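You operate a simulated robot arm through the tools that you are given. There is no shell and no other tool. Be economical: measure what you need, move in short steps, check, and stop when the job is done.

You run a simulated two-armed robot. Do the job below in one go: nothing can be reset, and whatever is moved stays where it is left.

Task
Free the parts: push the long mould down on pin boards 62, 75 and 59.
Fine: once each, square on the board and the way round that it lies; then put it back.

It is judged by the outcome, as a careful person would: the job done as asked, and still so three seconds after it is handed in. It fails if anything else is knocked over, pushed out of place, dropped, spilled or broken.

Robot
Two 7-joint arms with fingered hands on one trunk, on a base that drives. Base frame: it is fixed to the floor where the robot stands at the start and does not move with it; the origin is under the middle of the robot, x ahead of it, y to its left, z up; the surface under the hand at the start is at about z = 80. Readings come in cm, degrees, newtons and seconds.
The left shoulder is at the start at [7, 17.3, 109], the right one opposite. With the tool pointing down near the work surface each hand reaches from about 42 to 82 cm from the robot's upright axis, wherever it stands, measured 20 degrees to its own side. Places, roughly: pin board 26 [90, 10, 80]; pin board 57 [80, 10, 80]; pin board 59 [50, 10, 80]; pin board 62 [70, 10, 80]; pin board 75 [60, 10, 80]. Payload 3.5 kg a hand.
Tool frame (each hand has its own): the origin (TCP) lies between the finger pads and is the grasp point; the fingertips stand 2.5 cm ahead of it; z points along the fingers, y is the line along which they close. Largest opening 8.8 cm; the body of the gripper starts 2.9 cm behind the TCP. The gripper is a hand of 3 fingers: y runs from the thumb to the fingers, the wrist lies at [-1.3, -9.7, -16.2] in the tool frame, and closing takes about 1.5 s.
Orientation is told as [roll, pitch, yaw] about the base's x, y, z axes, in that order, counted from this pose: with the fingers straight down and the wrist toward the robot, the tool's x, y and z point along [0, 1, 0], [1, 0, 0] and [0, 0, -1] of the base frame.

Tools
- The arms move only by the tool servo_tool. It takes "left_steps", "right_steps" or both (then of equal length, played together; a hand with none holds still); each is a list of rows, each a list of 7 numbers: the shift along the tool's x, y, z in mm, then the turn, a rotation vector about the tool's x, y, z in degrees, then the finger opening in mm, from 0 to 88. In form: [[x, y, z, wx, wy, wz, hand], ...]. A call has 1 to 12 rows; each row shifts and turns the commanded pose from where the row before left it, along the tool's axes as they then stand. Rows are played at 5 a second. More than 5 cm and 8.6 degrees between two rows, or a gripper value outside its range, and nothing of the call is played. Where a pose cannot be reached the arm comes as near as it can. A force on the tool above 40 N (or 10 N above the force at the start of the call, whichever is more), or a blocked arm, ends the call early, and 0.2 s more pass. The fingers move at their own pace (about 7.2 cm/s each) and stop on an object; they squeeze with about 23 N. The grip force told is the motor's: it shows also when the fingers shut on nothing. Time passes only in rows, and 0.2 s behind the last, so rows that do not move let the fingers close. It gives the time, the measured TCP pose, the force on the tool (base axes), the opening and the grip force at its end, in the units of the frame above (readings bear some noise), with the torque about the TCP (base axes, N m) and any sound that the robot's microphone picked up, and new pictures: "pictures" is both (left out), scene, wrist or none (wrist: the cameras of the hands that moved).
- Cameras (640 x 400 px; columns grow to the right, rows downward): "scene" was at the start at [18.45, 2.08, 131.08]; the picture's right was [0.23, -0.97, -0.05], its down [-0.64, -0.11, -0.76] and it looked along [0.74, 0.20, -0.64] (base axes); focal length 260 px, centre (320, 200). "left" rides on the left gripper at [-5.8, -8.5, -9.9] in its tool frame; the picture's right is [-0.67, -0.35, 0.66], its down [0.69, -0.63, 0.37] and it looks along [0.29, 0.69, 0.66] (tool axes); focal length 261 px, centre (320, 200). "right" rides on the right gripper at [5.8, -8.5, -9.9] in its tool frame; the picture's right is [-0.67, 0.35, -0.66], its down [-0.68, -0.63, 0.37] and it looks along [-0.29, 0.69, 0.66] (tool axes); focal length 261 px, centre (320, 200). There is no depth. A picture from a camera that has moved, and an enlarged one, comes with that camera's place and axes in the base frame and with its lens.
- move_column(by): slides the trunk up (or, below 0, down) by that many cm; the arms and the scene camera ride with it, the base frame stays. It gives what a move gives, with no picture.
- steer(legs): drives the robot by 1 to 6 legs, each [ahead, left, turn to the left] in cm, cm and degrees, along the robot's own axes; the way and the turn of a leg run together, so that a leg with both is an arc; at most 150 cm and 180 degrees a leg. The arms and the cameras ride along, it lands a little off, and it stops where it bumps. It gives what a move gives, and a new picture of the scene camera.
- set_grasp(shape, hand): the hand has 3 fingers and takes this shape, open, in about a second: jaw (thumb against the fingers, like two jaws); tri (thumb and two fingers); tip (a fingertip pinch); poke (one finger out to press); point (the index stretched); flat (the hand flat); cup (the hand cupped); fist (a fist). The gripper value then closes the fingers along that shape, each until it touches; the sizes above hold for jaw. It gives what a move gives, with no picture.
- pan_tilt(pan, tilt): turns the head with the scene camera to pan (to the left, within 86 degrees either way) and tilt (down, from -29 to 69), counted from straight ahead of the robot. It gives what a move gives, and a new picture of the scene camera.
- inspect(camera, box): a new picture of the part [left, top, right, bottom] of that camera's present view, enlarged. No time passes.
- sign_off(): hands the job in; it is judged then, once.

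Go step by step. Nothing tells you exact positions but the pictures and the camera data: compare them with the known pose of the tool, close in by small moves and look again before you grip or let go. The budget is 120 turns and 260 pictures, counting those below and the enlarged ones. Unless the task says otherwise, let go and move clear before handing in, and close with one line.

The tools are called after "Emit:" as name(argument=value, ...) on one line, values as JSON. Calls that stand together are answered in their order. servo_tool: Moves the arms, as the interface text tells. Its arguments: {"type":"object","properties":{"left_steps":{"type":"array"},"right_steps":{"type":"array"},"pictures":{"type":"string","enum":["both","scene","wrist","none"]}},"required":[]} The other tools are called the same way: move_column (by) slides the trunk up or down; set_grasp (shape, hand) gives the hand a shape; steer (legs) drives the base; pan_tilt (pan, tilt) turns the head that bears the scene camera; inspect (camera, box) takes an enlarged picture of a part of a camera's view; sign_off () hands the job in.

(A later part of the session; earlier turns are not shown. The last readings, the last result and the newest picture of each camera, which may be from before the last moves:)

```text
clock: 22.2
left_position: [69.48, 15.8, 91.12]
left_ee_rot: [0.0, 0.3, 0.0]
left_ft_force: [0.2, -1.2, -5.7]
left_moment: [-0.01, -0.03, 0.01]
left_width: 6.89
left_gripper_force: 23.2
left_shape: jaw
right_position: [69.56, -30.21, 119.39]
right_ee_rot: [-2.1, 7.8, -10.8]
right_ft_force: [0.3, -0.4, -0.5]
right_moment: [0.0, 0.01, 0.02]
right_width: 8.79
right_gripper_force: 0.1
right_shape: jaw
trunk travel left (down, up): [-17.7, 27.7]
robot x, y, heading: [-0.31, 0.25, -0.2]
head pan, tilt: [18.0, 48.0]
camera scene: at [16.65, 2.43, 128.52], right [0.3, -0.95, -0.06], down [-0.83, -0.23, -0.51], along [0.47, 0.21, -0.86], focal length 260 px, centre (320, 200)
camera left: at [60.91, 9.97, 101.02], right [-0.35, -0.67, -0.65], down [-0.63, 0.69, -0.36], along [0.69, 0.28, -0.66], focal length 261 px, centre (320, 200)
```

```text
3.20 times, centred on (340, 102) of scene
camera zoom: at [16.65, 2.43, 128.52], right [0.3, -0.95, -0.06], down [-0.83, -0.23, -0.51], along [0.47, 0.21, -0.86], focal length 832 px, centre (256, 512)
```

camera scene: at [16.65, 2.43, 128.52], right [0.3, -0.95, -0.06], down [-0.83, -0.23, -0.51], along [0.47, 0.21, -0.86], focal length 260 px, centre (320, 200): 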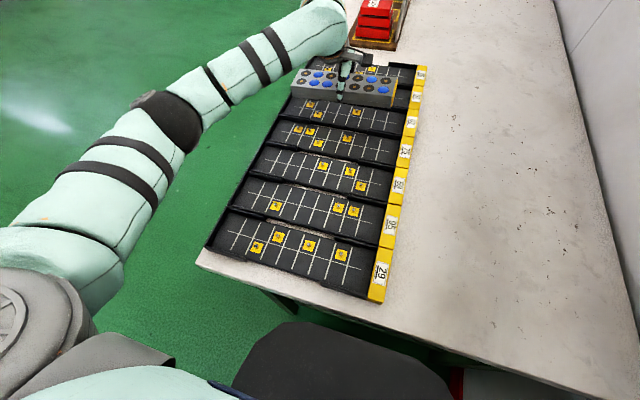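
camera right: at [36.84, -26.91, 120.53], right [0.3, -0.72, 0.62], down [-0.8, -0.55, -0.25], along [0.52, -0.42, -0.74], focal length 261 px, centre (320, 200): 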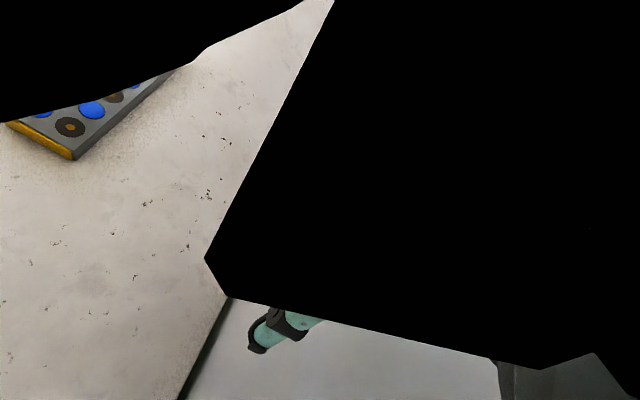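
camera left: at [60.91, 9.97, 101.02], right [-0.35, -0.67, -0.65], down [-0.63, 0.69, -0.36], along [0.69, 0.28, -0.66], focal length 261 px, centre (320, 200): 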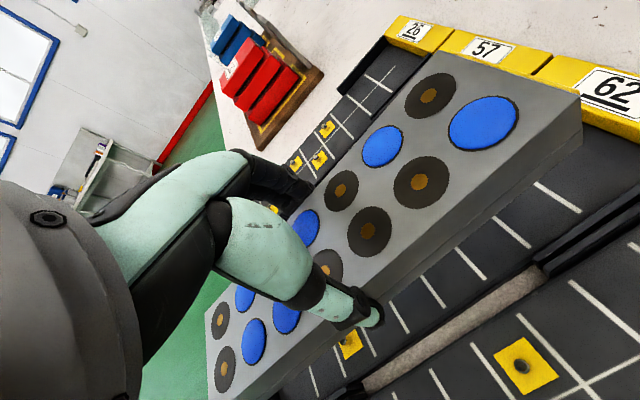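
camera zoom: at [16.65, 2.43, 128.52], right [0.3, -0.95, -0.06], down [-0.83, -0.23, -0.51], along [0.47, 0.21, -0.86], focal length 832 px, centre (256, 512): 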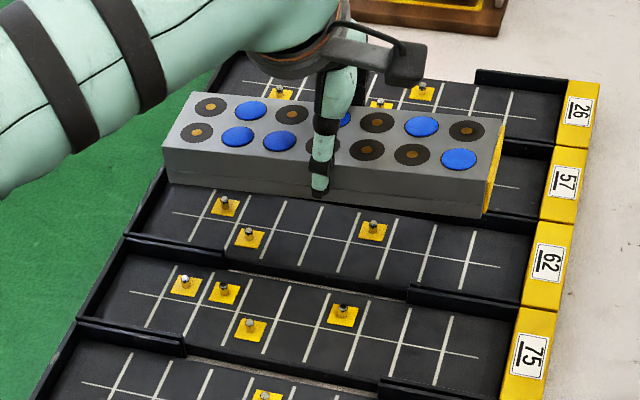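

Both cameras agree: mould centre (69.5, 16.0), board 62 centre about (69.35, 15.95). I shift -1.5 mm in x, lower to just above the pins, and look.

Emit:
servo_tool(left_steps=[[0, -1, 15, 0, 0, 0, 0], [0, 0, 15, 0, 0, 0, 0], [0, 0, 10, 0, 0, 0, 0], [0, 0, 0, 0, 0, 0, 0]], pictures="both")

Emit:
inspect(camera="scene", box=[270, 50, 430, 150])

Emit:
inspect(camera="left", box=[300, 140, 640, 400])

```text
clock: 23.2
left_position: [69.43, 15.6, 87.3]
left_ee_rot: [0.0, 0.1, 0.0]
left_ft_force: [-0.3, -0.5, -4.9]
left_moment: [-0.01, 0.02, 0.01]
left_width: 6.89
left_gripper_force: 22.6
left_shape: jaw
right_position: [69.61, -30.15, 119.41]
right_ee_rot: [-2.1, 7.8, -10.8]
right_ft_force: [-0.8, -0.4, -0.5]
right_moment: [0.0, -0.01, -0.01]
right_width: 8.8
right_gripper_force: 0.0
right_shape: jaw
trunk travel left (down, up): [-17.7, 27.7]
robot x, y, heading: [0.17, 0.31, -0.2]
head pan, tilt: [18.0, 48.0]
camera scene: at [16.65, 2.43, 128.52], right [0.3, -0.95, -0.06], down [-0.83, -0.23, -0.51], along [0.47, 0.21, -0.86], focal length 260 px, centre (320, 200)
camera left: at [60.83, 9.87, 97.21], right [-0.35, -0.67, -0.65], down [-0.63, 0.69, -0.36], along [0.69, 0.28, -0.66], focal length 261 px, centre (320, 200)
```

scene: 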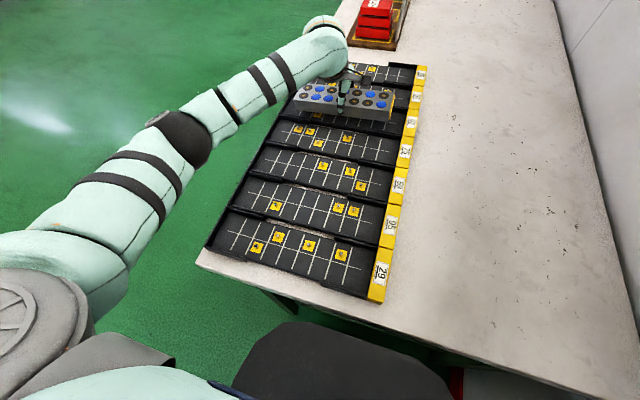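
left: 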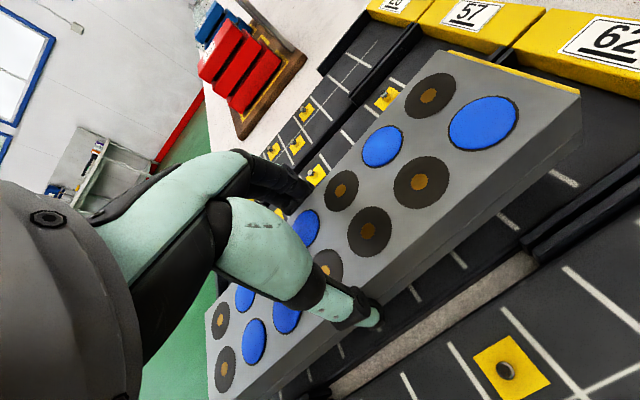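

```text
4.00 times, centred on (350, 100) of scene
camera zoom: at [16.65, 2.43, 128.52], right [0.3, -0.95, -0.06], down [-0.83, -0.23, -0.51], along [0.47, 0.21, -0.86], focal length 1040 px, centre (200, 600)
```

zoom: 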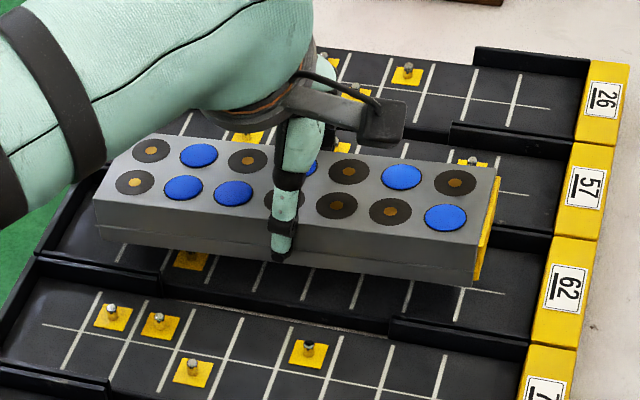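

```text
1.54 times, centred on (470, 270) of left
camera zoom: at [60.83, 9.87, 97.21], right [-0.35, -0.67, -0.65], down [-0.63, 0.69, -0.36], along [0.69, 0.28, -0.66], focal length 401 px, centre (89, 92)
```

zoom: 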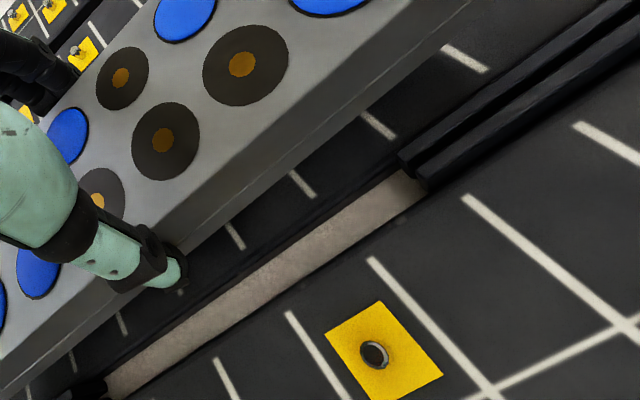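

The y alignment looks right, but x may be about 3 mm too far. To see board 62's pins in the wrist camera, I rise and move over the next board for a measurement.

Emit:
servo_tool(left_steps=[[0, 0, -20, 0, 0, 0, 0], [0, 0, -10, 0, 0, 0, 0], [0, 35, 0, 0, 0, 0, 0], [0, 35, 0, 0, 0, 0, 0], [0, 30, 0, 0, 0, 0, 0], [0, 0, 0, 0, 0, 0, 0], [0, 0, 0, 0, 0, 0, 0]], pictures="wrist")

Emit:
inspect(camera="left", box=[340, 200, 640, 400])

Emit:
inspect(camera="scene", box=[270, 60, 430, 160])

```text
clock: 24.8
left_position: [77.64, 15.82, 89.78]
left_ee_rot: [0.1, 0.1, -0.2]
left_ft_force: [-0.2, 0.1, -5.4]
left_moment: [-0.02, -0.03, 0.0]
left_width: 6.89
left_gripper_force: 23.0
left_shape: jaw
left hand out of reach, approached as far as the arm can: row 5
right_position: [69.58, -30.31, 119.37]
right_ee_rot: [-2.2, 7.8, -10.9]
right_ft_force: [-0.7, -0.1, -0.5]
right_moment: [0.0, 0.03, 0.01]
right_width: 8.81
right_gripper_force: 0.0
right_shape: jaw
trunk travel left (down, up): [-17.7, 27.7]
robot x, y, heading: [0.14, 0.06, 0.0]
head pan, tilt: [18.0, 48.0]
camera left: at [69.01, 10.02, 99.64], right [-0.35, -0.67, -0.65], down [-0.63, 0.69, -0.36], along [0.69, 0.28, -0.66], focal length 261 px, centre (320, 200)
```

left: 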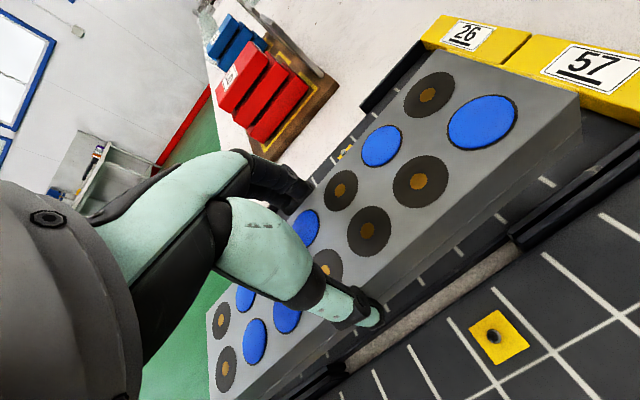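

```text
2.00 times, centred on (490, 300) of left
camera zoom: at [69.01, 10.02, 99.64], right [-0.35, -0.67, -0.65], down [-0.63, 0.69, -0.36], along [0.69, 0.28, -0.66], focal length 521 px, centre (-20, 0)
```

zoom: 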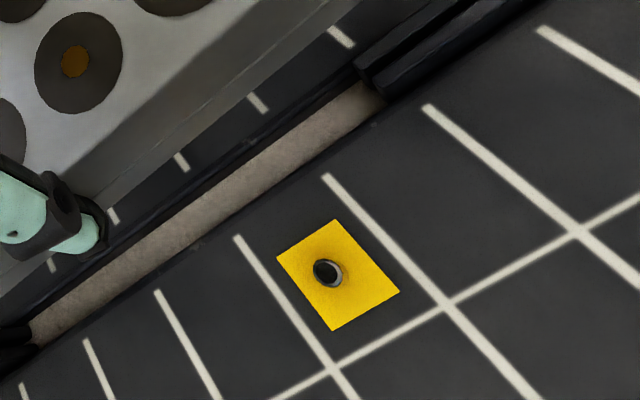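

```text
4.00 times, centred on (350, 110) of scene
camera zoom: at [16.67, 2.37, 128.52], right [0.3, -0.95, -0.06], down [-0.83, -0.23, -0.51], along [0.47, 0.21, -0.86], focal length 1040 px, centre (200, 560)
```

zoom: 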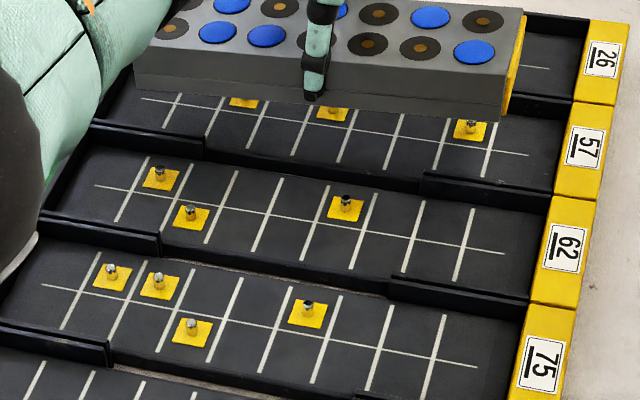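

Now I have a clean fix on board 62: centre (69.1, 15.83). The mould has sagged about 3° in the grip (the +y end lower), so I level it with the wrist as I go back over board 62.

Emit:
servo_tool(left_steps=[[0, -30, 0, 0, 3, 0, 0], [0, -30, 0, 0, 0, 0, 0], [0, -30, 0, 0, 0, 0, 0], [0, 0, 0, 0, 0, 0, 0], [0, 0, 0, 0, 0, 0, 0]], pictures="both")

Emit:
inspect(camera="scene", box=[280, 55, 420, 140])

Emit:
inspect(camera="left", box=[200, 30, 600, 400])

```text
clock: 26.0
left_position: [68.46, 15.71, 89.87]
left_ee_rot: [3.0, 0.3, 0.0]
left_ft_force: [0.3, 0.1, -5.7]
left_moment: [-0.04, -0.01, 0.01]
left_width: 6.88
left_gripper_force: 22.7
left_shape: jaw
right_position: [69.66, -30.31, 119.45]
right_ee_rot: [-2.1, 7.8, -10.8]
right_ft_force: [-0.2, 0.5, -0.8]
right_moment: [0.01, 0.02, 0.03]
right_width: 8.8
right_gripper_force: 0.1
right_shape: jaw
trunk travel left (down, up): [-17.7, 27.7]
robot x, y, heading: [-0.01, 0.05, 0.1]
head pan, tilt: [18.0, 48.0]
camera scene: at [16.64, 2.42, 128.52], right [0.3, -0.95, -0.06], down [-0.83, -0.23, -0.51], along [0.47, 0.21, -0.86], focal length 260 px, centre (320, 200)
camera left: at [59.93, 9.47, 99.47], right [-0.35, -0.64, -0.69], down [-0.63, 0.7, -0.33], along [0.69, 0.32, -0.65], focal length 261 px, centre (320, 200)
```

scene: 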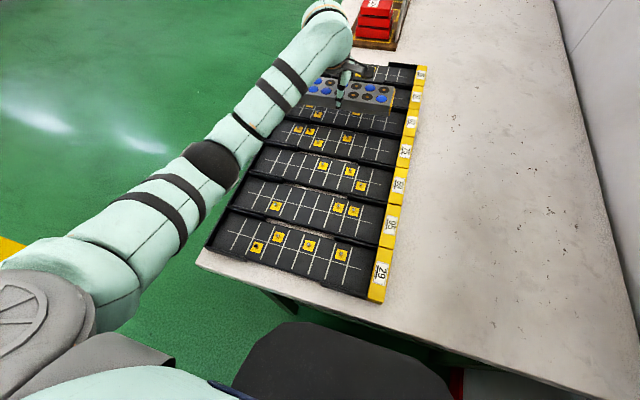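
left: 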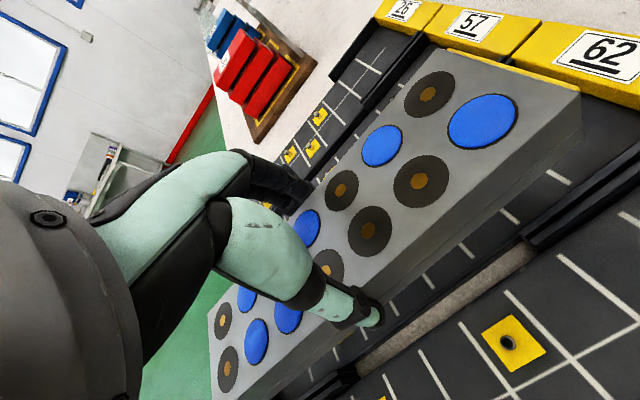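

```text
4.57 times, centred on (350, 98) of scene
camera zoom: at [16.64, 2.42, 128.52], right [0.3, -0.95, -0.06], down [-0.83, -0.23, -0.51], along [0.47, 0.21, -0.86], focal length 1188 px, centre (183, 669)
```

zoom: 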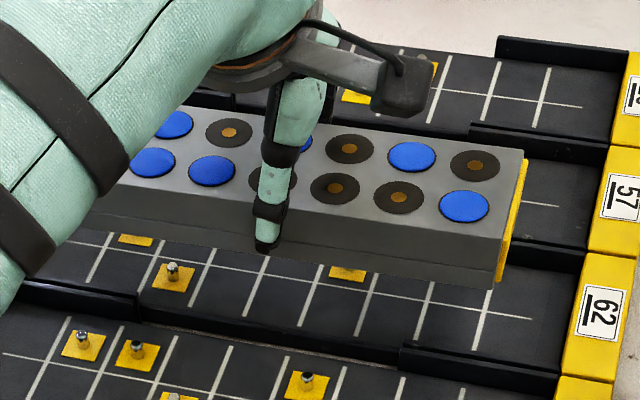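

```text
1.08 times, centred on (400, 215) of left (not enlarged: the box is as wide or as high as the picture)
camera zoom: at [59.93, 9.47, 99.47], right [-0.35, -0.64, -0.69], down [-0.63, 0.7, -0.33], along [0.69, 0.32, -0.65], focal length 282 px, centre (234, 184)
```

zoom: 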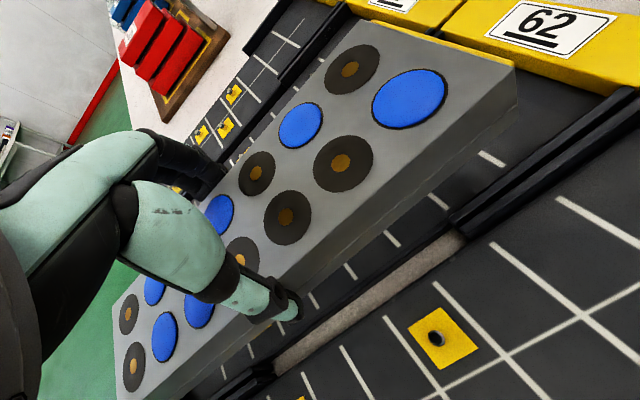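

The mould is level now. Its centre is about (68.4, 16.15), so I shift +7 mm x and -3 mm y, lower to just above the pins, and check.

Emit:
servo_tool(left_steps=[[-3, 7, 0, 0, 0, 0, 0], [0, 0, 15, 0, 0, 0, 0], [0, 0, 13, 0, 0, 0, 0], [0, 0, 0, 0, 0, 0, 0]], pictures="both")

Emit:
inspect(camera="scene", box=[280, 55, 420, 140])

Emit:
inspect(camera="left", box=[360, 100, 640, 300])

```text
clock: 27.0
left_position: [69.14, 15.72, 87.04]
left_ee_rot: [3.0, 0.2, 0.0]
left_ft_force: [-0.2, -0.4, -5.4]
left_moment: [-0.02, 0.02, 0.01]
left_width: 6.89
left_gripper_force: 23.1
left_shape: jaw
right_position: [69.67, -30.35, 119.35]
right_ee_rot: [-2.3, 7.8, -10.7]
right_ft_force: [-0.2, 0.7, 0.5]
right_moment: [0.02, 0.0, 0.03]
right_width: 8.78
right_gripper_force: 0.1
right_shape: jaw
trunk travel left (down, up): [-17.7, 27.7]
robot x, y, heading: [0.09, 0.15, -0.2]
head pan, tilt: [18.0, 48.0]
camera scene: at [16.64, 2.42, 128.52], right [0.3, -0.95, -0.06], down [-0.83, -0.23, -0.51], along [0.47, 0.21, -0.86], focal length 260 px, centre (320, 200)
camera left: at [60.57, 9.32, 96.63], right [-0.35, -0.63, -0.69], down [-0.63, 0.7, -0.33], along [0.69, 0.32, -0.65], focal length 261 px, centre (320, 200)
```

scene: 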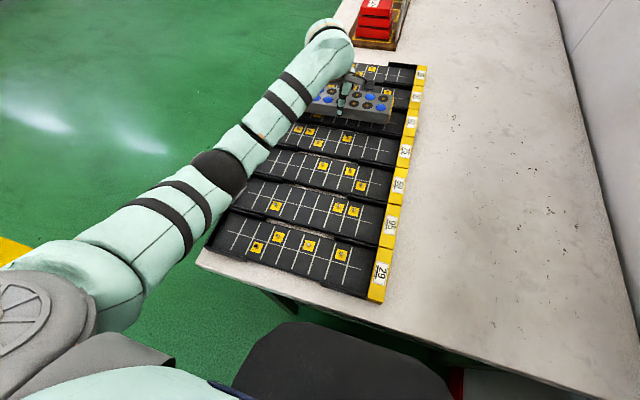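
left: 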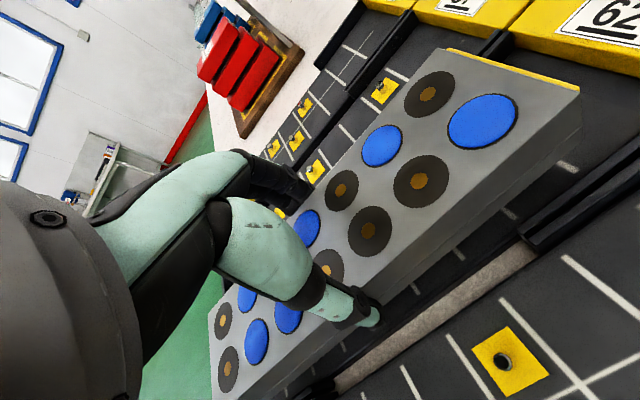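

```text
4.57 times, centred on (350, 98) of scene
camera zoom: at [16.64, 2.42, 128.52], right [0.3, -0.95, -0.06], down [-0.83, -0.23, -0.51], along [0.47, 0.21, -0.86], focal length 1188 px, centre (183, 669)
```

zoom: 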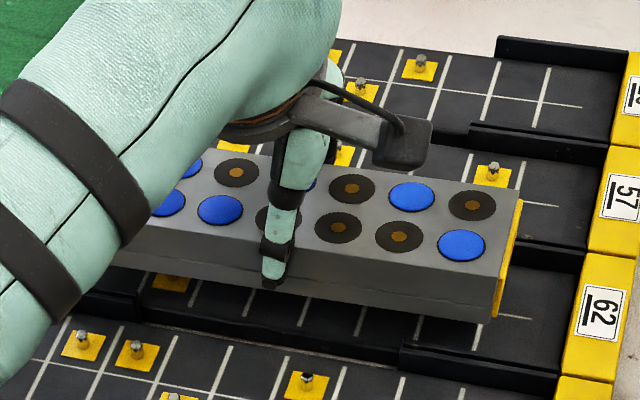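

```text
2.00 times, centred on (500, 200) of left
camera zoom: at [60.57, 9.32, 96.63], right [-0.35, -0.63, -0.69], down [-0.63, 0.7, -0.33], along [0.69, 0.32, -0.65], focal length 521 px, centre (-40, 200)
```

zoom: 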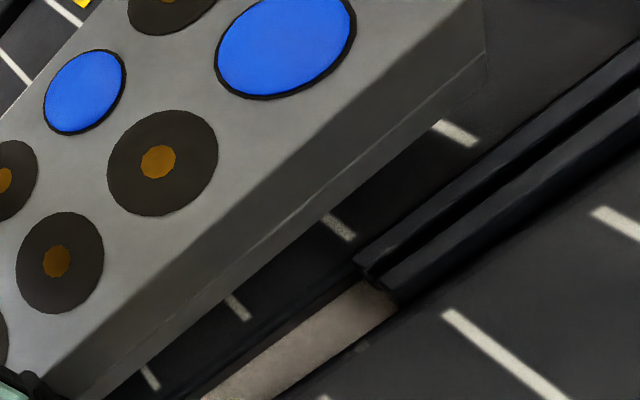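

Both cameras suggest a last -2 mm in y and +1 mm in x. I apply that and lower gently onto the pins, watching force.

Emit:
servo_tool(left_steps=[[-2, 1, 0, 0, 0, 0, 0], [0, 0, 3, 0, 0, 0, 0], [0, 0, 3, 0, 0, 0, 0], [0, 0, 3, 0, 0, 0, 0], [0, 0, 3, 0, 0, 0, 0], [0, 0, 0, 0, 0, 0, 0]], pictures="both")

Emit:
inspect(camera="scene", box=[280, 55, 420, 140])

```text
clock: 28.4
left_position: [69.32, 15.4, 85.83]
left_ee_rot: [3.1, 0.3, 0.0]
left_ft_force: [0.1, -0.2, -5.1]
left_moment: [0.01, -0.04, 0.02]
left_width: 6.9
left_gripper_force: 23.3
left_shape: jaw
right_position: [69.75, -30.22, 119.37]
right_ee_rot: [-2.2, 7.9, -10.8]
right_ft_force: [-0.4, -0.3, 0.2]
right_moment: [0.0, -0.01, 0.01]
right_width: 8.77
right_gripper_force: 0.1
right_shape: jaw
trunk travel left (down, up): [-17.7, 27.7]
robot x, y, heading: [-0.27, 0.03, -0.4]
head pan, tilt: [18.0, 48.0]
camera scene: at [16.65, 2.42, 128.52], right [0.3, -0.95, -0.06], down [-0.83, -0.23, -0.51], along [0.47, 0.21, -0.86], focal length 260 px, centre (320, 200)
camera left: at [60.8, 9.19, 95.53], right [-0.35, -0.63, -0.69], down [-0.63, 0.7, -0.33], along [0.69, 0.32, -0.65], focal length 261 px, centre (320, 200)
```

scene: 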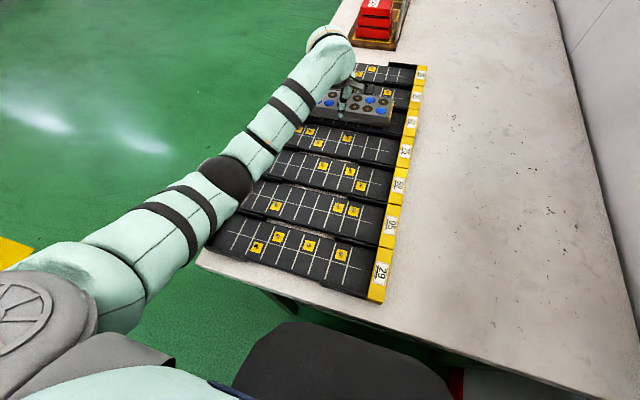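
left: 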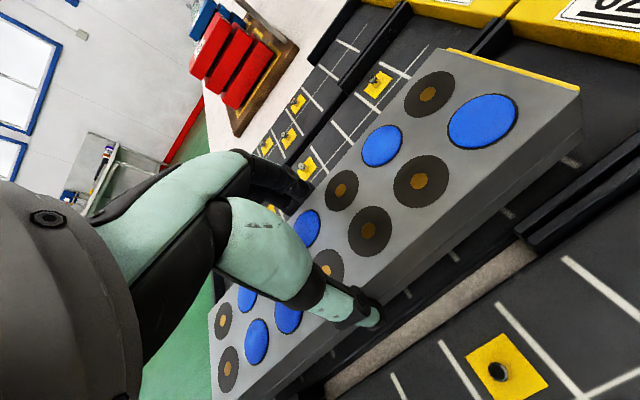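

```text
4.57 times, centred on (350, 98) of scene
camera zoom: at [16.65, 2.42, 128.52], right [0.3, -0.95, -0.06], down [-0.83, -0.23, -0.51], along [0.47, 0.21, -0.86], focal length 1188 px, centre (183, 669)
```

zoom: 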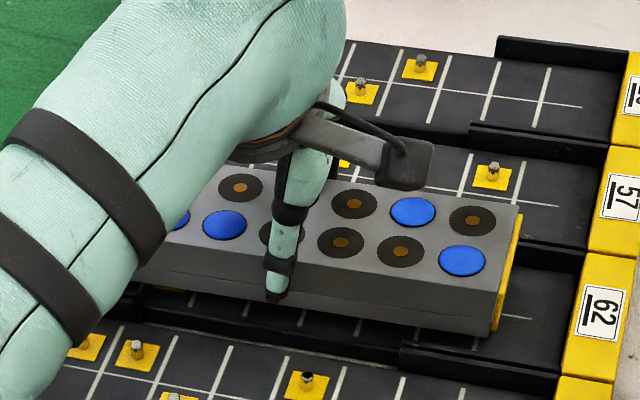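

No contact yet. I trim -2 mm in x and -1 mm in y and continue down in small steps.

Emit:
servo_tool(left_steps=[[-1, -2, 0, 0, 0, 0, 0], [0, 0, 2, 0, 0, 0, 0], [0, 0, 2, 0, 0, 0, 0], [0, 0, 2, 0, 0, 0, 0], [0, 0, 2, 0, 0, 0, 0], [0, 0, 2, 0, 0, 0, 0], [0, 0, 0, 0, 0, 0, 0]], pictures="both")

Emit:
inspect(camera="scene", box=[280, 55, 420, 140])

```text
clock: 30.0
left_position: [69.09, 15.42, 84.86]
left_ee_rot: [3.0, 0.2, 0.0]
left_ft_force: [-0.1, -0.3, -5.1]
left_moment: [-0.04, -0.01, -0.02]
left_width: 6.9
left_gripper_force: 23.0
left_shape: jaw
right_position: [69.64, -30.21, 119.43]
right_ee_rot: [-2.3, 7.7, -10.7]
right_ft_force: [0.3, -0.5, -0.4]
right_moment: [0.03, -0.04, -0.01]
right_width: 8.78
right_gripper_force: 0.1
right_shape: jaw
trunk travel left (down, up): [-17.7, 27.7]
robot x, y, heading: [-0.05, 0.09, -0.1]
head pan, tilt: [18.0, 48.0]
camera scene: at [16.65, 2.43, 128.52], right [0.3, -0.95, -0.06], down [-0.83, -0.23, -0.51], along [0.47, 0.21, -0.86], focal length 260 px, centre (320, 200)
camera left: at [60.5, 9.11, 94.44], right [-0.35, -0.63, -0.69], down [-0.63, 0.7, -0.33], along [0.69, 0.32, -0.65], focal length 261 px, centre (320, 200)
```

scene: 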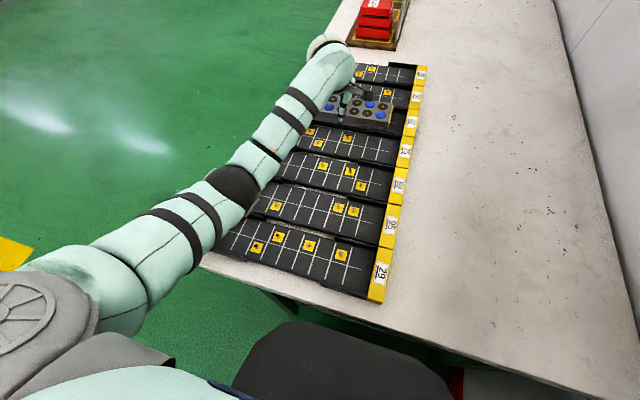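
left: 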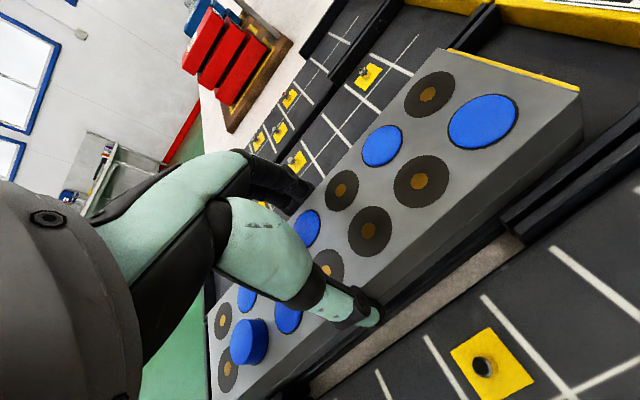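

```text
4.57 times, centred on (350, 98) of scene
camera zoom: at [16.65, 2.43, 128.52], right [0.3, -0.95, -0.06], down [-0.83, -0.23, -0.51], along [0.47, 0.21, -0.86], focal length 1188 px, centre (183, 669)
```

zoom: 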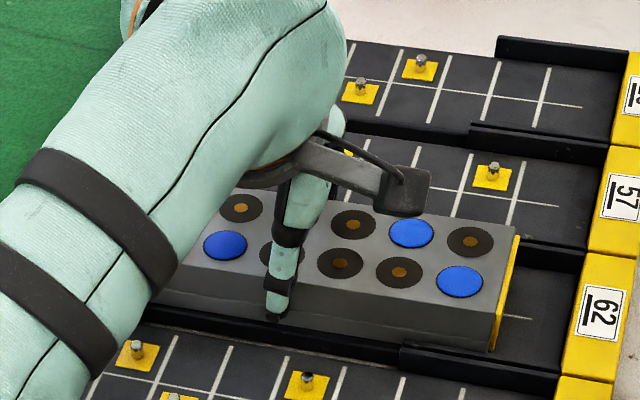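

The blue part L6 has popped up, so the pins line up. I keep pushing until the mould seats firmly.

Emit:
servo_tool(left_steps=[[0, 0, 2, 0, 0, 0, 0], [0, 0, 2, 0, 0, 0, 0], [0, 0, 2, 0, 0, 0, 0], [0, 0, 2, 0, 0, 0, 0]], pictures="both")

Emit:
inspect(camera="scene", box=[280, 55, 420, 140])

Emit:
inspect(camera="left", box=[180, 230, 420, 400])

```text
clock: 31.0
left_position: [69.04, 15.33, 84.55]
left_ee_rot: [2.9, -0.3, 0.0]
left_ft_force: [4.9, 0.2, 20.3]
left_moment: [-0.04, -0.04, 0.05]
left_width: 6.91
left_gripper_force: 23.3
left_shape: jaw
right_position: [69.33, -30.33, 119.74]
right_ee_rot: [-2.1, 7.5, -10.8]
right_ft_force: [0.7, 0.2, 0.6]
right_moment: [0.01, 0.02, 0.01]
right_width: 8.77
right_gripper_force: 0.1
right_shape: jaw
trunk travel left (down, up): [-17.7, 27.7]
robot x, y, heading: [-0.14, 0.05, 0.0]
head pan, tilt: [18.0, 48.0]
camera scene: at [16.28, 2.34, 128.62], right [0.3, -0.95, -0.06], down [-0.83, -0.23, -0.51], along [0.48, 0.21, -0.85], focal length 260 px, centre (320, 200)
camera left: at [60.32, 9.1, 94.17], right [-0.35, -0.64, -0.69], down [-0.63, 0.7, -0.33], along [0.7, 0.32, -0.64], focal length 261 px, centre (320, 200)
```

scene: 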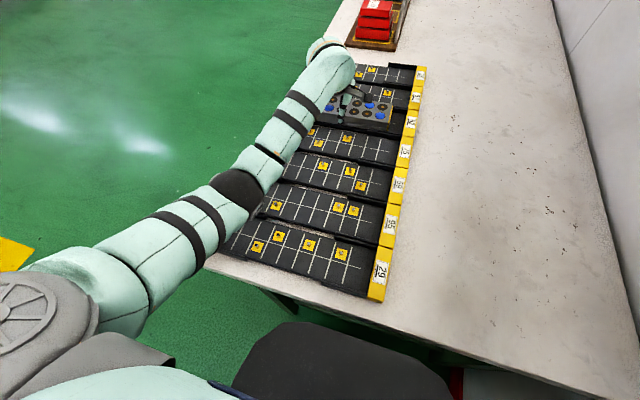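
left: 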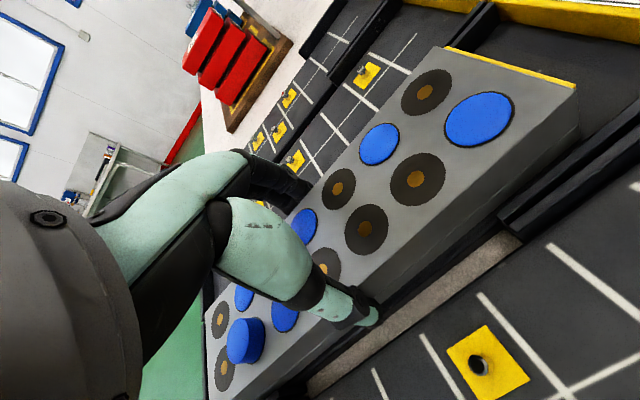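

```text
4.57 times, centred on (350, 98) of scene
camera zoom: at [16.28, 2.34, 128.62], right [0.3, -0.95, -0.06], down [-0.83, -0.23, -0.51], along [0.48, 0.21, -0.85], focal length 1188 px, centre (183, 669)
```

zoom: 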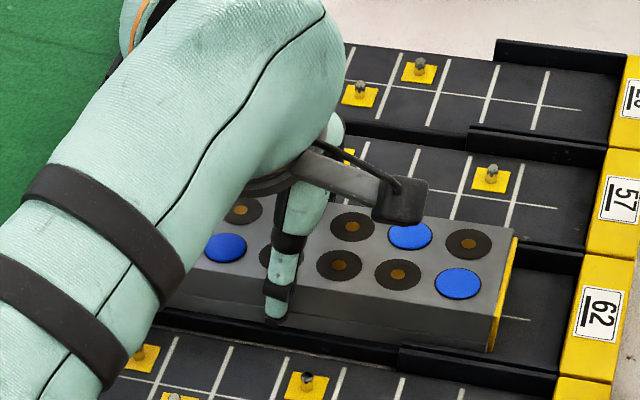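

```text
2.35 times, centred on (300, 315) of left
camera zoom: at [60.32, 9.1, 94.17], right [-0.35, -0.64, -0.69], down [-0.63, 0.7, -0.33], along [0.7, 0.32, -0.64], focal length 613 px, centre (367, -71)
```

zoom: 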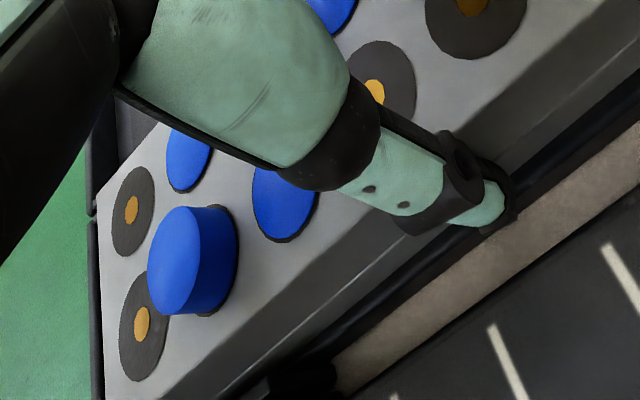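

Seated with about 25 N, part L6 freed and still standing in its cavity. I lift off slowly and level, then move over board 75, measuring board 59's and 75's pins on the way.

Emit:
servo_tool(left_steps=[[0, 0, -6, 0, 0, 0, 0], [0, 0, -8, 0, 0, 0, 0], [0, 0, -12, 0, 0, 0, 0], [0, 0, -15, 0, 0, 0, 0], [0, 0, -12, 0, 0, 0, 0], [0, 0, 0, 0, 0, 0, 0], [0, 0, 0, 0, 0, 0, 0]], pictures="both")

Emit:
inspect(camera="left", box=[340, 200, 640, 400])

Emit:
inspect(camera="scene", box=[280, 55, 420, 140])

```text
clock: 32.6
left_position: [69.06, 15.21, 89.25]
left_ee_rot: [3.0, 0.1, 0.0]
left_ft_force: [-0.5, 1.2, -5.1]
left_moment: [-0.06, -0.02, 0.0]
left_width: 6.91
left_gripper_force: 23.2
left_shape: jaw
right_position: [69.63, -30.28, 119.45]
right_ee_rot: [-2.2, 7.7, -10.8]
right_ft_force: [0.2, 0.3, 0.9]
right_moment: [-0.02, 0.02, -0.03]
right_width: 8.76
right_gripper_force: 0.1
right_shape: jaw
trunk travel left (down, up): [-17.7, 27.7]
robot x, y, heading: [0.03, 0.21, -0.1]
head pan, tilt: [18.0, 48.0]
camera scene: at [16.66, 2.42, 128.52], right [0.3, -0.95, -0.06], down [-0.83, -0.23, -0.51], along [0.47, 0.21, -0.86], focal length 260 px, centre (320, 200)
camera left: at [60.52, 8.96, 98.88], right [-0.35, -0.63, -0.69], down [-0.63, 0.7, -0.33], along [0.69, 0.32, -0.65], focal length 261 px, centre (320, 200)
```

scene: 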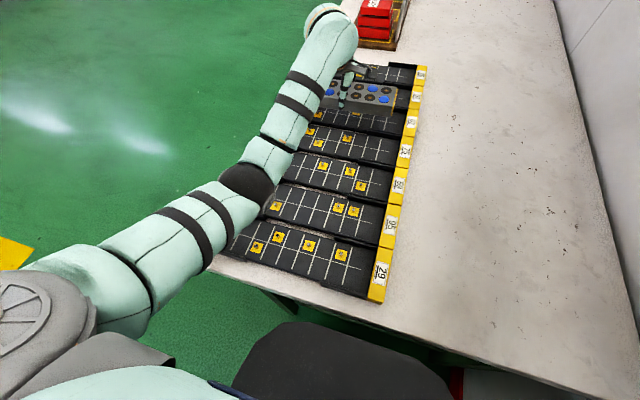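
left: 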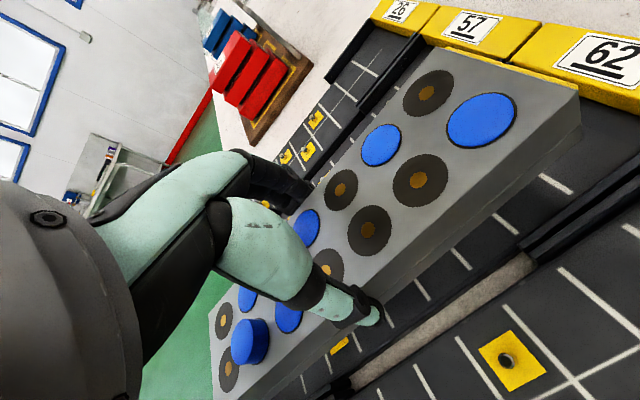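

```text
2.00 times, centred on (490, 300) of left
camera zoom: at [60.52, 8.96, 98.88], right [-0.35, -0.63, -0.69], down [-0.63, 0.7, -0.33], along [0.69, 0.32, -0.65], focal length 521 px, centre (-20, 0)
```

zoom: 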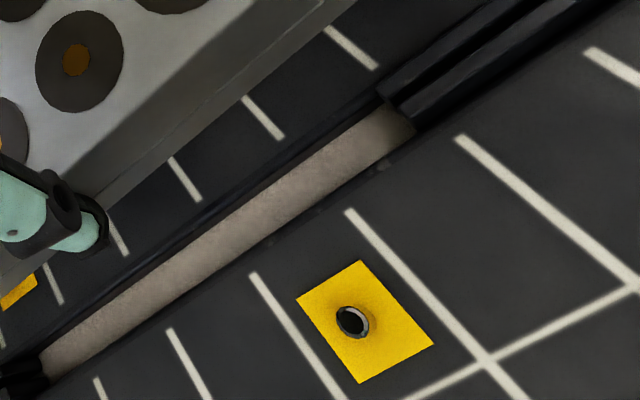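

```text
4.57 times, centred on (350, 98) of scene
camera zoom: at [16.66, 2.42, 128.52], right [0.3, -0.95, -0.06], down [-0.83, -0.23, -0.51], along [0.47, 0.21, -0.86], focal length 1188 px, centre (183, 669)
```

zoom: 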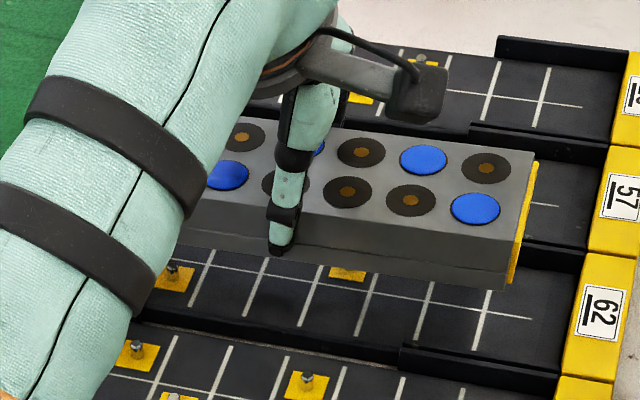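

Board 75 measures at (59.5, 15.85), a 9.6 cm step from 62. I move over it with the mould kept level.

Emit:
servo_tool(left_steps=[[0, -12, 0, 0, 0, 0, 0], [0, -24, 0, 0, 0, 0, 0], [0, -24, 0, 0, 0, 0, 0], [0, -24, 0, 0, 0, 0, 0], [0, -12, 0, 0, 0, 0, 0], [0, 0, 0, 0, 0, 0, 0], [0, 0, 0, 0, 0, 0, 0]], pictures="both")

Emit:
inspect(camera="left", box=[340, 200, 640, 400])

Emit:
inspect(camera="scene", box=[270, 75, 410, 165])

```text
clock: 34.2
left_position: [59.62, 15.24, 89.41]
left_ee_rot: [3.0, 0.0, 0.0]
left_ft_force: [0.2, 0.4, -6.3]
left_moment: [-0.01, -0.01, 0.0]
left_width: 6.88
left_gripper_force: 22.7
left_shape: jaw
right_position: [69.42, -30.3, 119.56]
right_ee_rot: [-2.1, 7.7, -10.8]
right_ft_force: [0.0, 0.6, -0.4]
right_moment: [-0.01, 0.0, 0.01]
right_width: 8.77
right_gripper_force: 0.2
right_shape: jaw
trunk travel left (down, up): [-17.7, 27.7]
robot x, y, heading: [0.12, 0.03, -0.0]
head pan, tilt: [18.0, 48.0]
camera scene: at [16.39, 2.27, 128.58], right [0.3, -0.95, -0.06], down [-0.83, -0.23, -0.51], along [0.47, 0.21, -0.86], focal length 260 px, centre (320, 200)
camera left: at [50.92, 8.95, 99.02], right [-0.35, -0.63, -0.69], down [-0.63, 0.7, -0.33], along [0.69, 0.32, -0.64], focal length 261 px, centre (320, 200)
```

scene: 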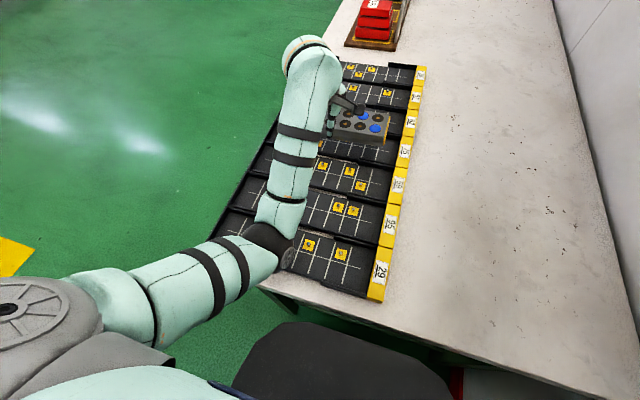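
left: 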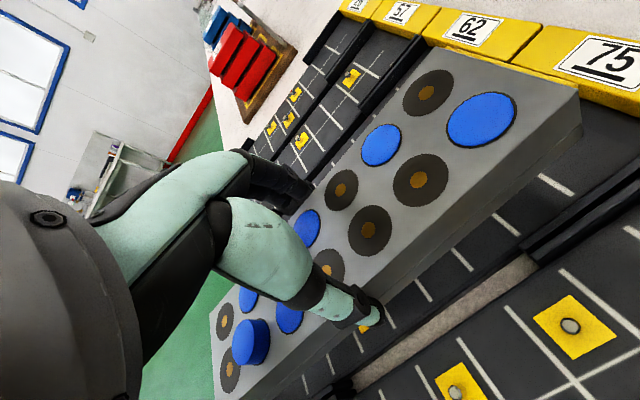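

```text
2.00 times, centred on (490, 300) of left
camera zoom: at [50.92, 8.95, 99.02], right [-0.35, -0.63, -0.69], down [-0.63, 0.7, -0.33], along [0.69, 0.32, -0.64], focal length 521 px, centre (-20, 0)
```

zoom: 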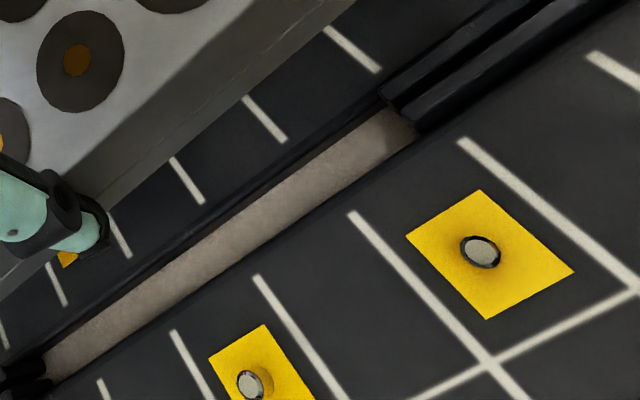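

```text
4.44 times, centred on (340, 120) of scene
camera zoom: at [16.39, 2.27, 128.58], right [0.3, -0.95, -0.06], down [-0.83, -0.23, -0.51], along [0.47, 0.21, -0.86], focal length 1155 px, centre (231, 556)
```

zoom: 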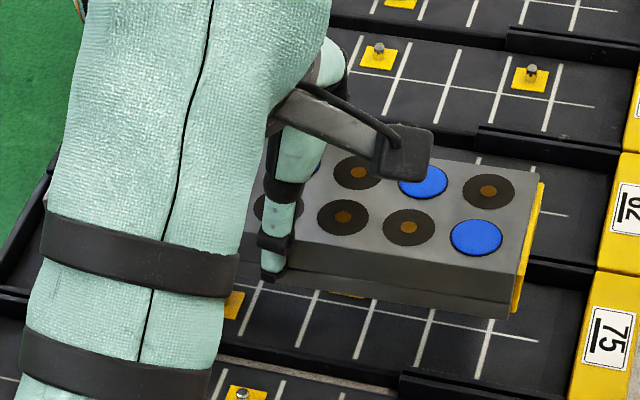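

The view over board 75 matches the one over 62 to within a pixel or two, so the same descent applies. I lower slowly and press.

Emit:
servo_tool(left_steps=[[0, 0, 12, 0, 0, 0, 0], [0, 0, 12, 0, 0, 0, 0], [0, 0, 8, 0, 0, 0, 0], [0, 0, 4, 0, 0, 0, 0], [0, 0, 3, 0, 0, 0, 0], [0, 0, 3, 0, 0, 0, 0], [0, 0, 3, 0, 0, 0, 0], [0, 0, 2, 0, 0, 0, 0], [0, 0, 2, 0, 0, 0, 0], [0, 0, 2, 0, 0, 0, 0], [0, 0, 2, 0, 0, 0, 0]], pictures="both")

Emit:
inspect(camera="left", box=[180, 230, 420, 400])

Emit:
inspect(camera="scene", box=[270, 75, 410, 165])

```text
clock: 36.8
left_position: [60.75, 18.29, 87.41]
left_ee_rot: [4.2, -3.4, 1.7]
left_ft_force: [0.9, 0.2, -5.0]
left_moment: [-0.02, 0.0, 0.0]
left_width: 6.88
left_gripper_force: 22.9
left_shape: jaw
right_position: [70.85, -27.61, 120.49]
right_ee_rot: [-2.1, 7.1, -8.9]
right_ft_force: [-0.4, -0.4, 0.1]
right_moment: [0.01, 0.01, -0.03]
right_width: 8.76
right_gripper_force: 0.0
right_shape: jaw
trunk travel left (down, up): [-17.7, 27.7]
robot x, y, heading: [1.4, 0.33, 2.2]
head pan, tilt: [18.0, 48.0]
stopped in row 11 (left hand): the arm was blocked; the commanded pose is now the measured one
camera scene: at [16.67, 3.27, 128.86], right [0.34, -0.94, -0.06], down [-0.81, -0.26, -0.52], along [0.48, 0.22, -0.85], focal length 260 px, centre (320, 200)
camera left: at [51.89, 11.54, 96.32], right [-0.29, -0.63, -0.72], down [-0.63, 0.69, -0.35], along [0.72, 0.36, -0.6], focal length 261 px, centre (320, 200)
```

scene: 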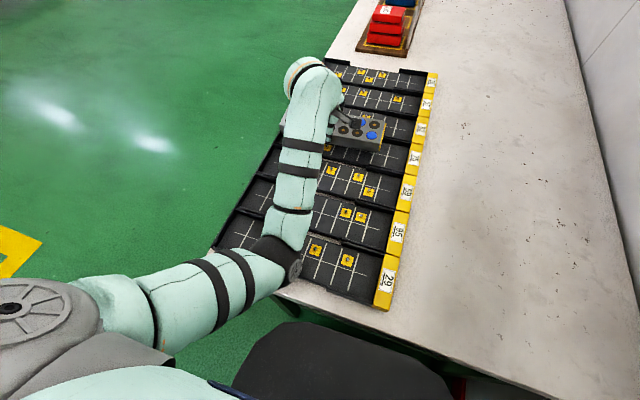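
left: 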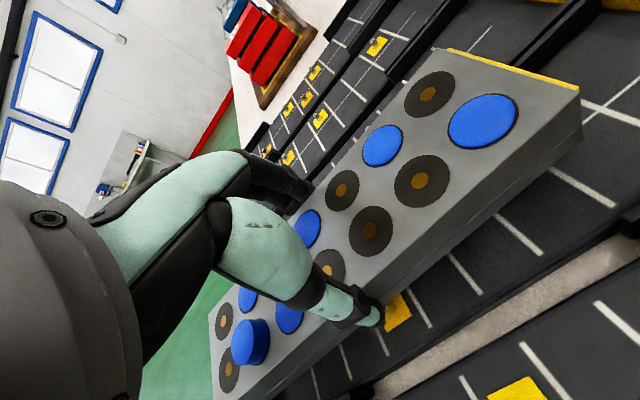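

```text
2.35 times, centred on (300, 315) of left
camera zoom: at [51.89, 11.54, 96.32], right [-0.29, -0.63, -0.72], down [-0.63, 0.69, -0.35], along [0.72, 0.36, -0.6], focal length 613 px, centre (367, -71)
```

zoom: 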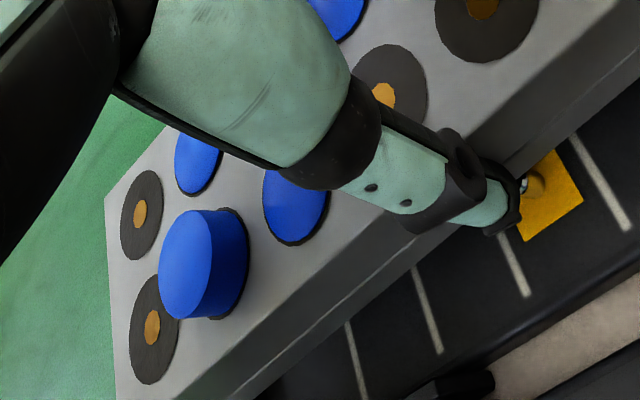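

```text
4.44 times, centred on (340, 120) of scene
camera zoom: at [16.67, 3.27, 128.86], right [0.34, -0.94, -0.06], down [-0.81, -0.26, -0.52], along [0.48, 0.22, -0.85], focal length 1155 px, centre (231, 556)
```

zoom: 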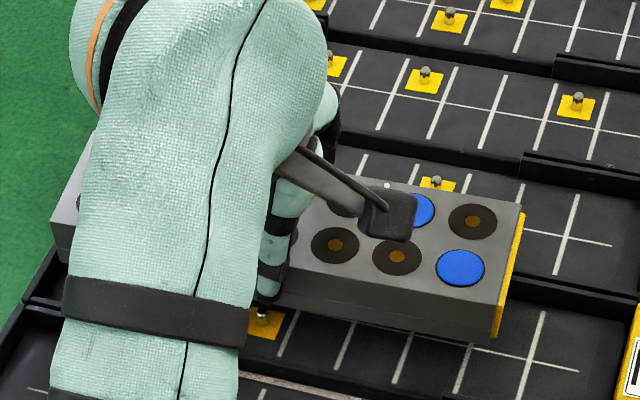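

The left elbow ran against something (the table or board 29 corner) and the base was pushed slightly; the mould stayed above the pins. I lift straight up first and look at the damage.

Emit:
servo_tool(left_steps=[[0, 0, -15, 0, 0, 0, 0], [0, 0, -20, 0, 0, 0, 0], [0, 0, -25, 0, 0, 0, 0], [0, 0, -25, 0, 0, 0, 0], [0, 0, 0, 0, 0, 0, 0], [0, 0, 0, 0, 0, 0, 0]], pictures="both")

Emit:
inspect(camera="scene", box=[180, 60, 440, 320])

```text
clock: 38.2
left_position: [60.94, 17.65, 94.14]
left_ee_rot: [3.8, -1.7, 1.9]
left_ft_force: [-1.3, 0.5, -5.9]
left_moment: [-0.01, 0.01, -0.01]
left_width: 6.9
left_gripper_force: 23.3
left_shape: jaw
right_position: [71.84, -27.8, 119.43]
right_ee_rot: [-2.2, 7.7, -9.0]
right_ft_force: [-0.9, 0.9, 0.5]
right_moment: [0.01, -0.02, 0.0]
right_width: 8.77
right_gripper_force: 0.1
right_shape: jaw
trunk travel left (down, up): [-17.7, 27.7]
robot x, y, heading: [1.57, -0.04, 1.7]
head pan, tilt: [18.0, 48.0]
camera scene: at [17.86, 3.22, 128.54], right [0.33, -0.94, -0.06], down [-0.82, -0.26, -0.51], along [0.47, 0.22, -0.86], focal length 260 px, centre (320, 200)
camera left: at [52.33, 10.92, 103.39], right [-0.3, -0.64, -0.71], down [-0.64, 0.69, -0.34], along [0.7, 0.35, -0.62], focal length 261 px, centre (320, 200)
```

scene: 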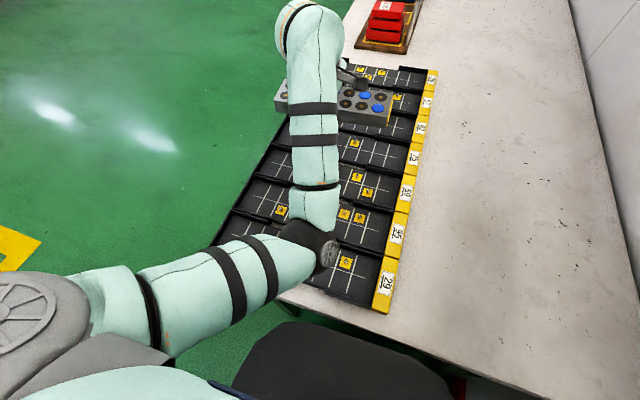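
left: 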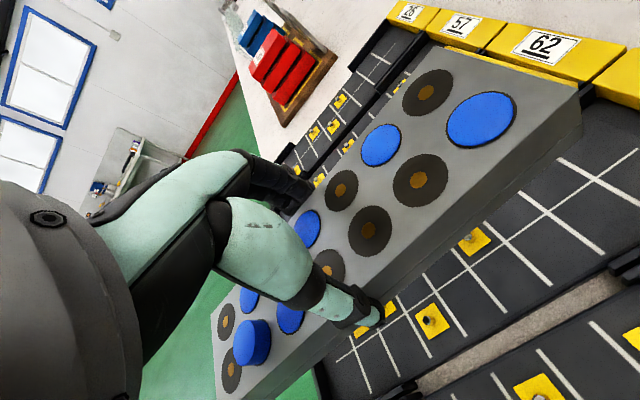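

```text
1.54 times, centred on (310, 190) of scene
camera zoom: at [17.86, 3.22, 128.54], right [0.33, -0.94, -0.06], down [-0.82, -0.26, -0.51], along [0.47, 0.22, -0.86], focal length 400 px, centre (335, 215)
```

zoom: 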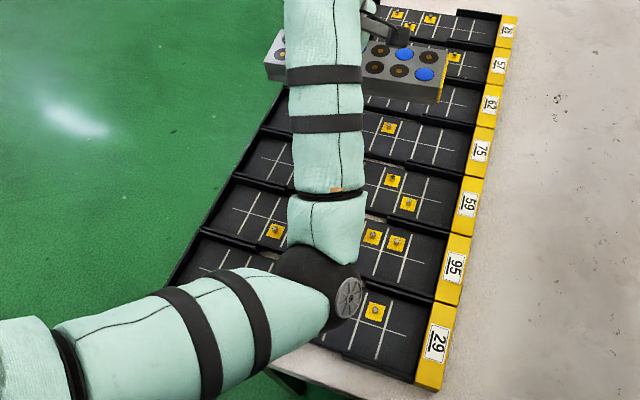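

The boards still stand in line and the freed part is still in place. I raise the trunk, then back the base off so the arm reaches further out with the elbow clear.

Emit:
move_column(by=8)

Emit:
steer(legs=[[-16, 0, -1.8]])

```text
clock: 39.4
left_position: [61.6, 21.9, 103.05]
left_ee_rot: [6.6, -3.1, 5.5]
left_ft_force: [-0.5, 0.2, -5.5]
left_moment: [-0.01, 0.03, 0.03]
left_width: 6.88
left_gripper_force: 23.1
left_shape: jaw
right_position: [67.91, -28.04, 134.09]
right_ee_rot: [-1.1, 2.4, -9.0]
right_ft_force: [0.9, 0.3, -0.4]
right_moment: [-0.02, -0.01, -0.01]
right_width: 8.78
right_gripper_force: 0.1
right_shape: jaw
trunk travel left (down, up): [-25.7, 19.7]
robot x, y, heading: [1.16, -0.05, 1.7]
head pan, tilt: [18.0, 48.0]
```

```text
clock: 40.8
left_position: [46.6, 19.85, 102.98]
left_ee_rot: [6.2, -3.1, 3.9]
left_ft_force: [-0.3, -0.5, -5.8]
left_moment: [-0.01, 0.0, -0.01]
left_width: 6.88
left_gripper_force: 23.2
left_shape: jaw
right_position: [51.45, -30.13, 133.93]
right_ee_rot: [-1.2, 2.6, -10.6]
right_ft_force: [1.2, 0.1, 0.0]
right_moment: [0.03, 0.03, 0.0]
right_width: 8.77
right_gripper_force: 0.0
right_shape: jaw
trunk travel left (down, up): [-25.7, 19.7]
robot x, y, heading: [-14.38, -0.21, 0.1]
head pan, tilt: [18.0, 48.0]
camera scene: at [-2.37, 2.31, 138.12], right [0.31, -0.95, -0.03], down [-0.77, -0.23, -0.59], along [0.55, 0.21, -0.81], focal length 260 px, centre (320, 200)
```

scene: 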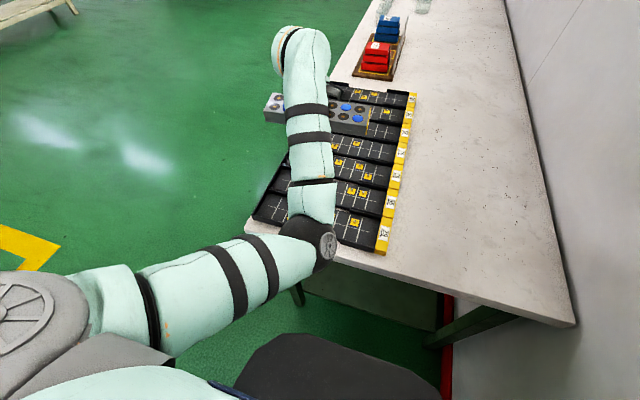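

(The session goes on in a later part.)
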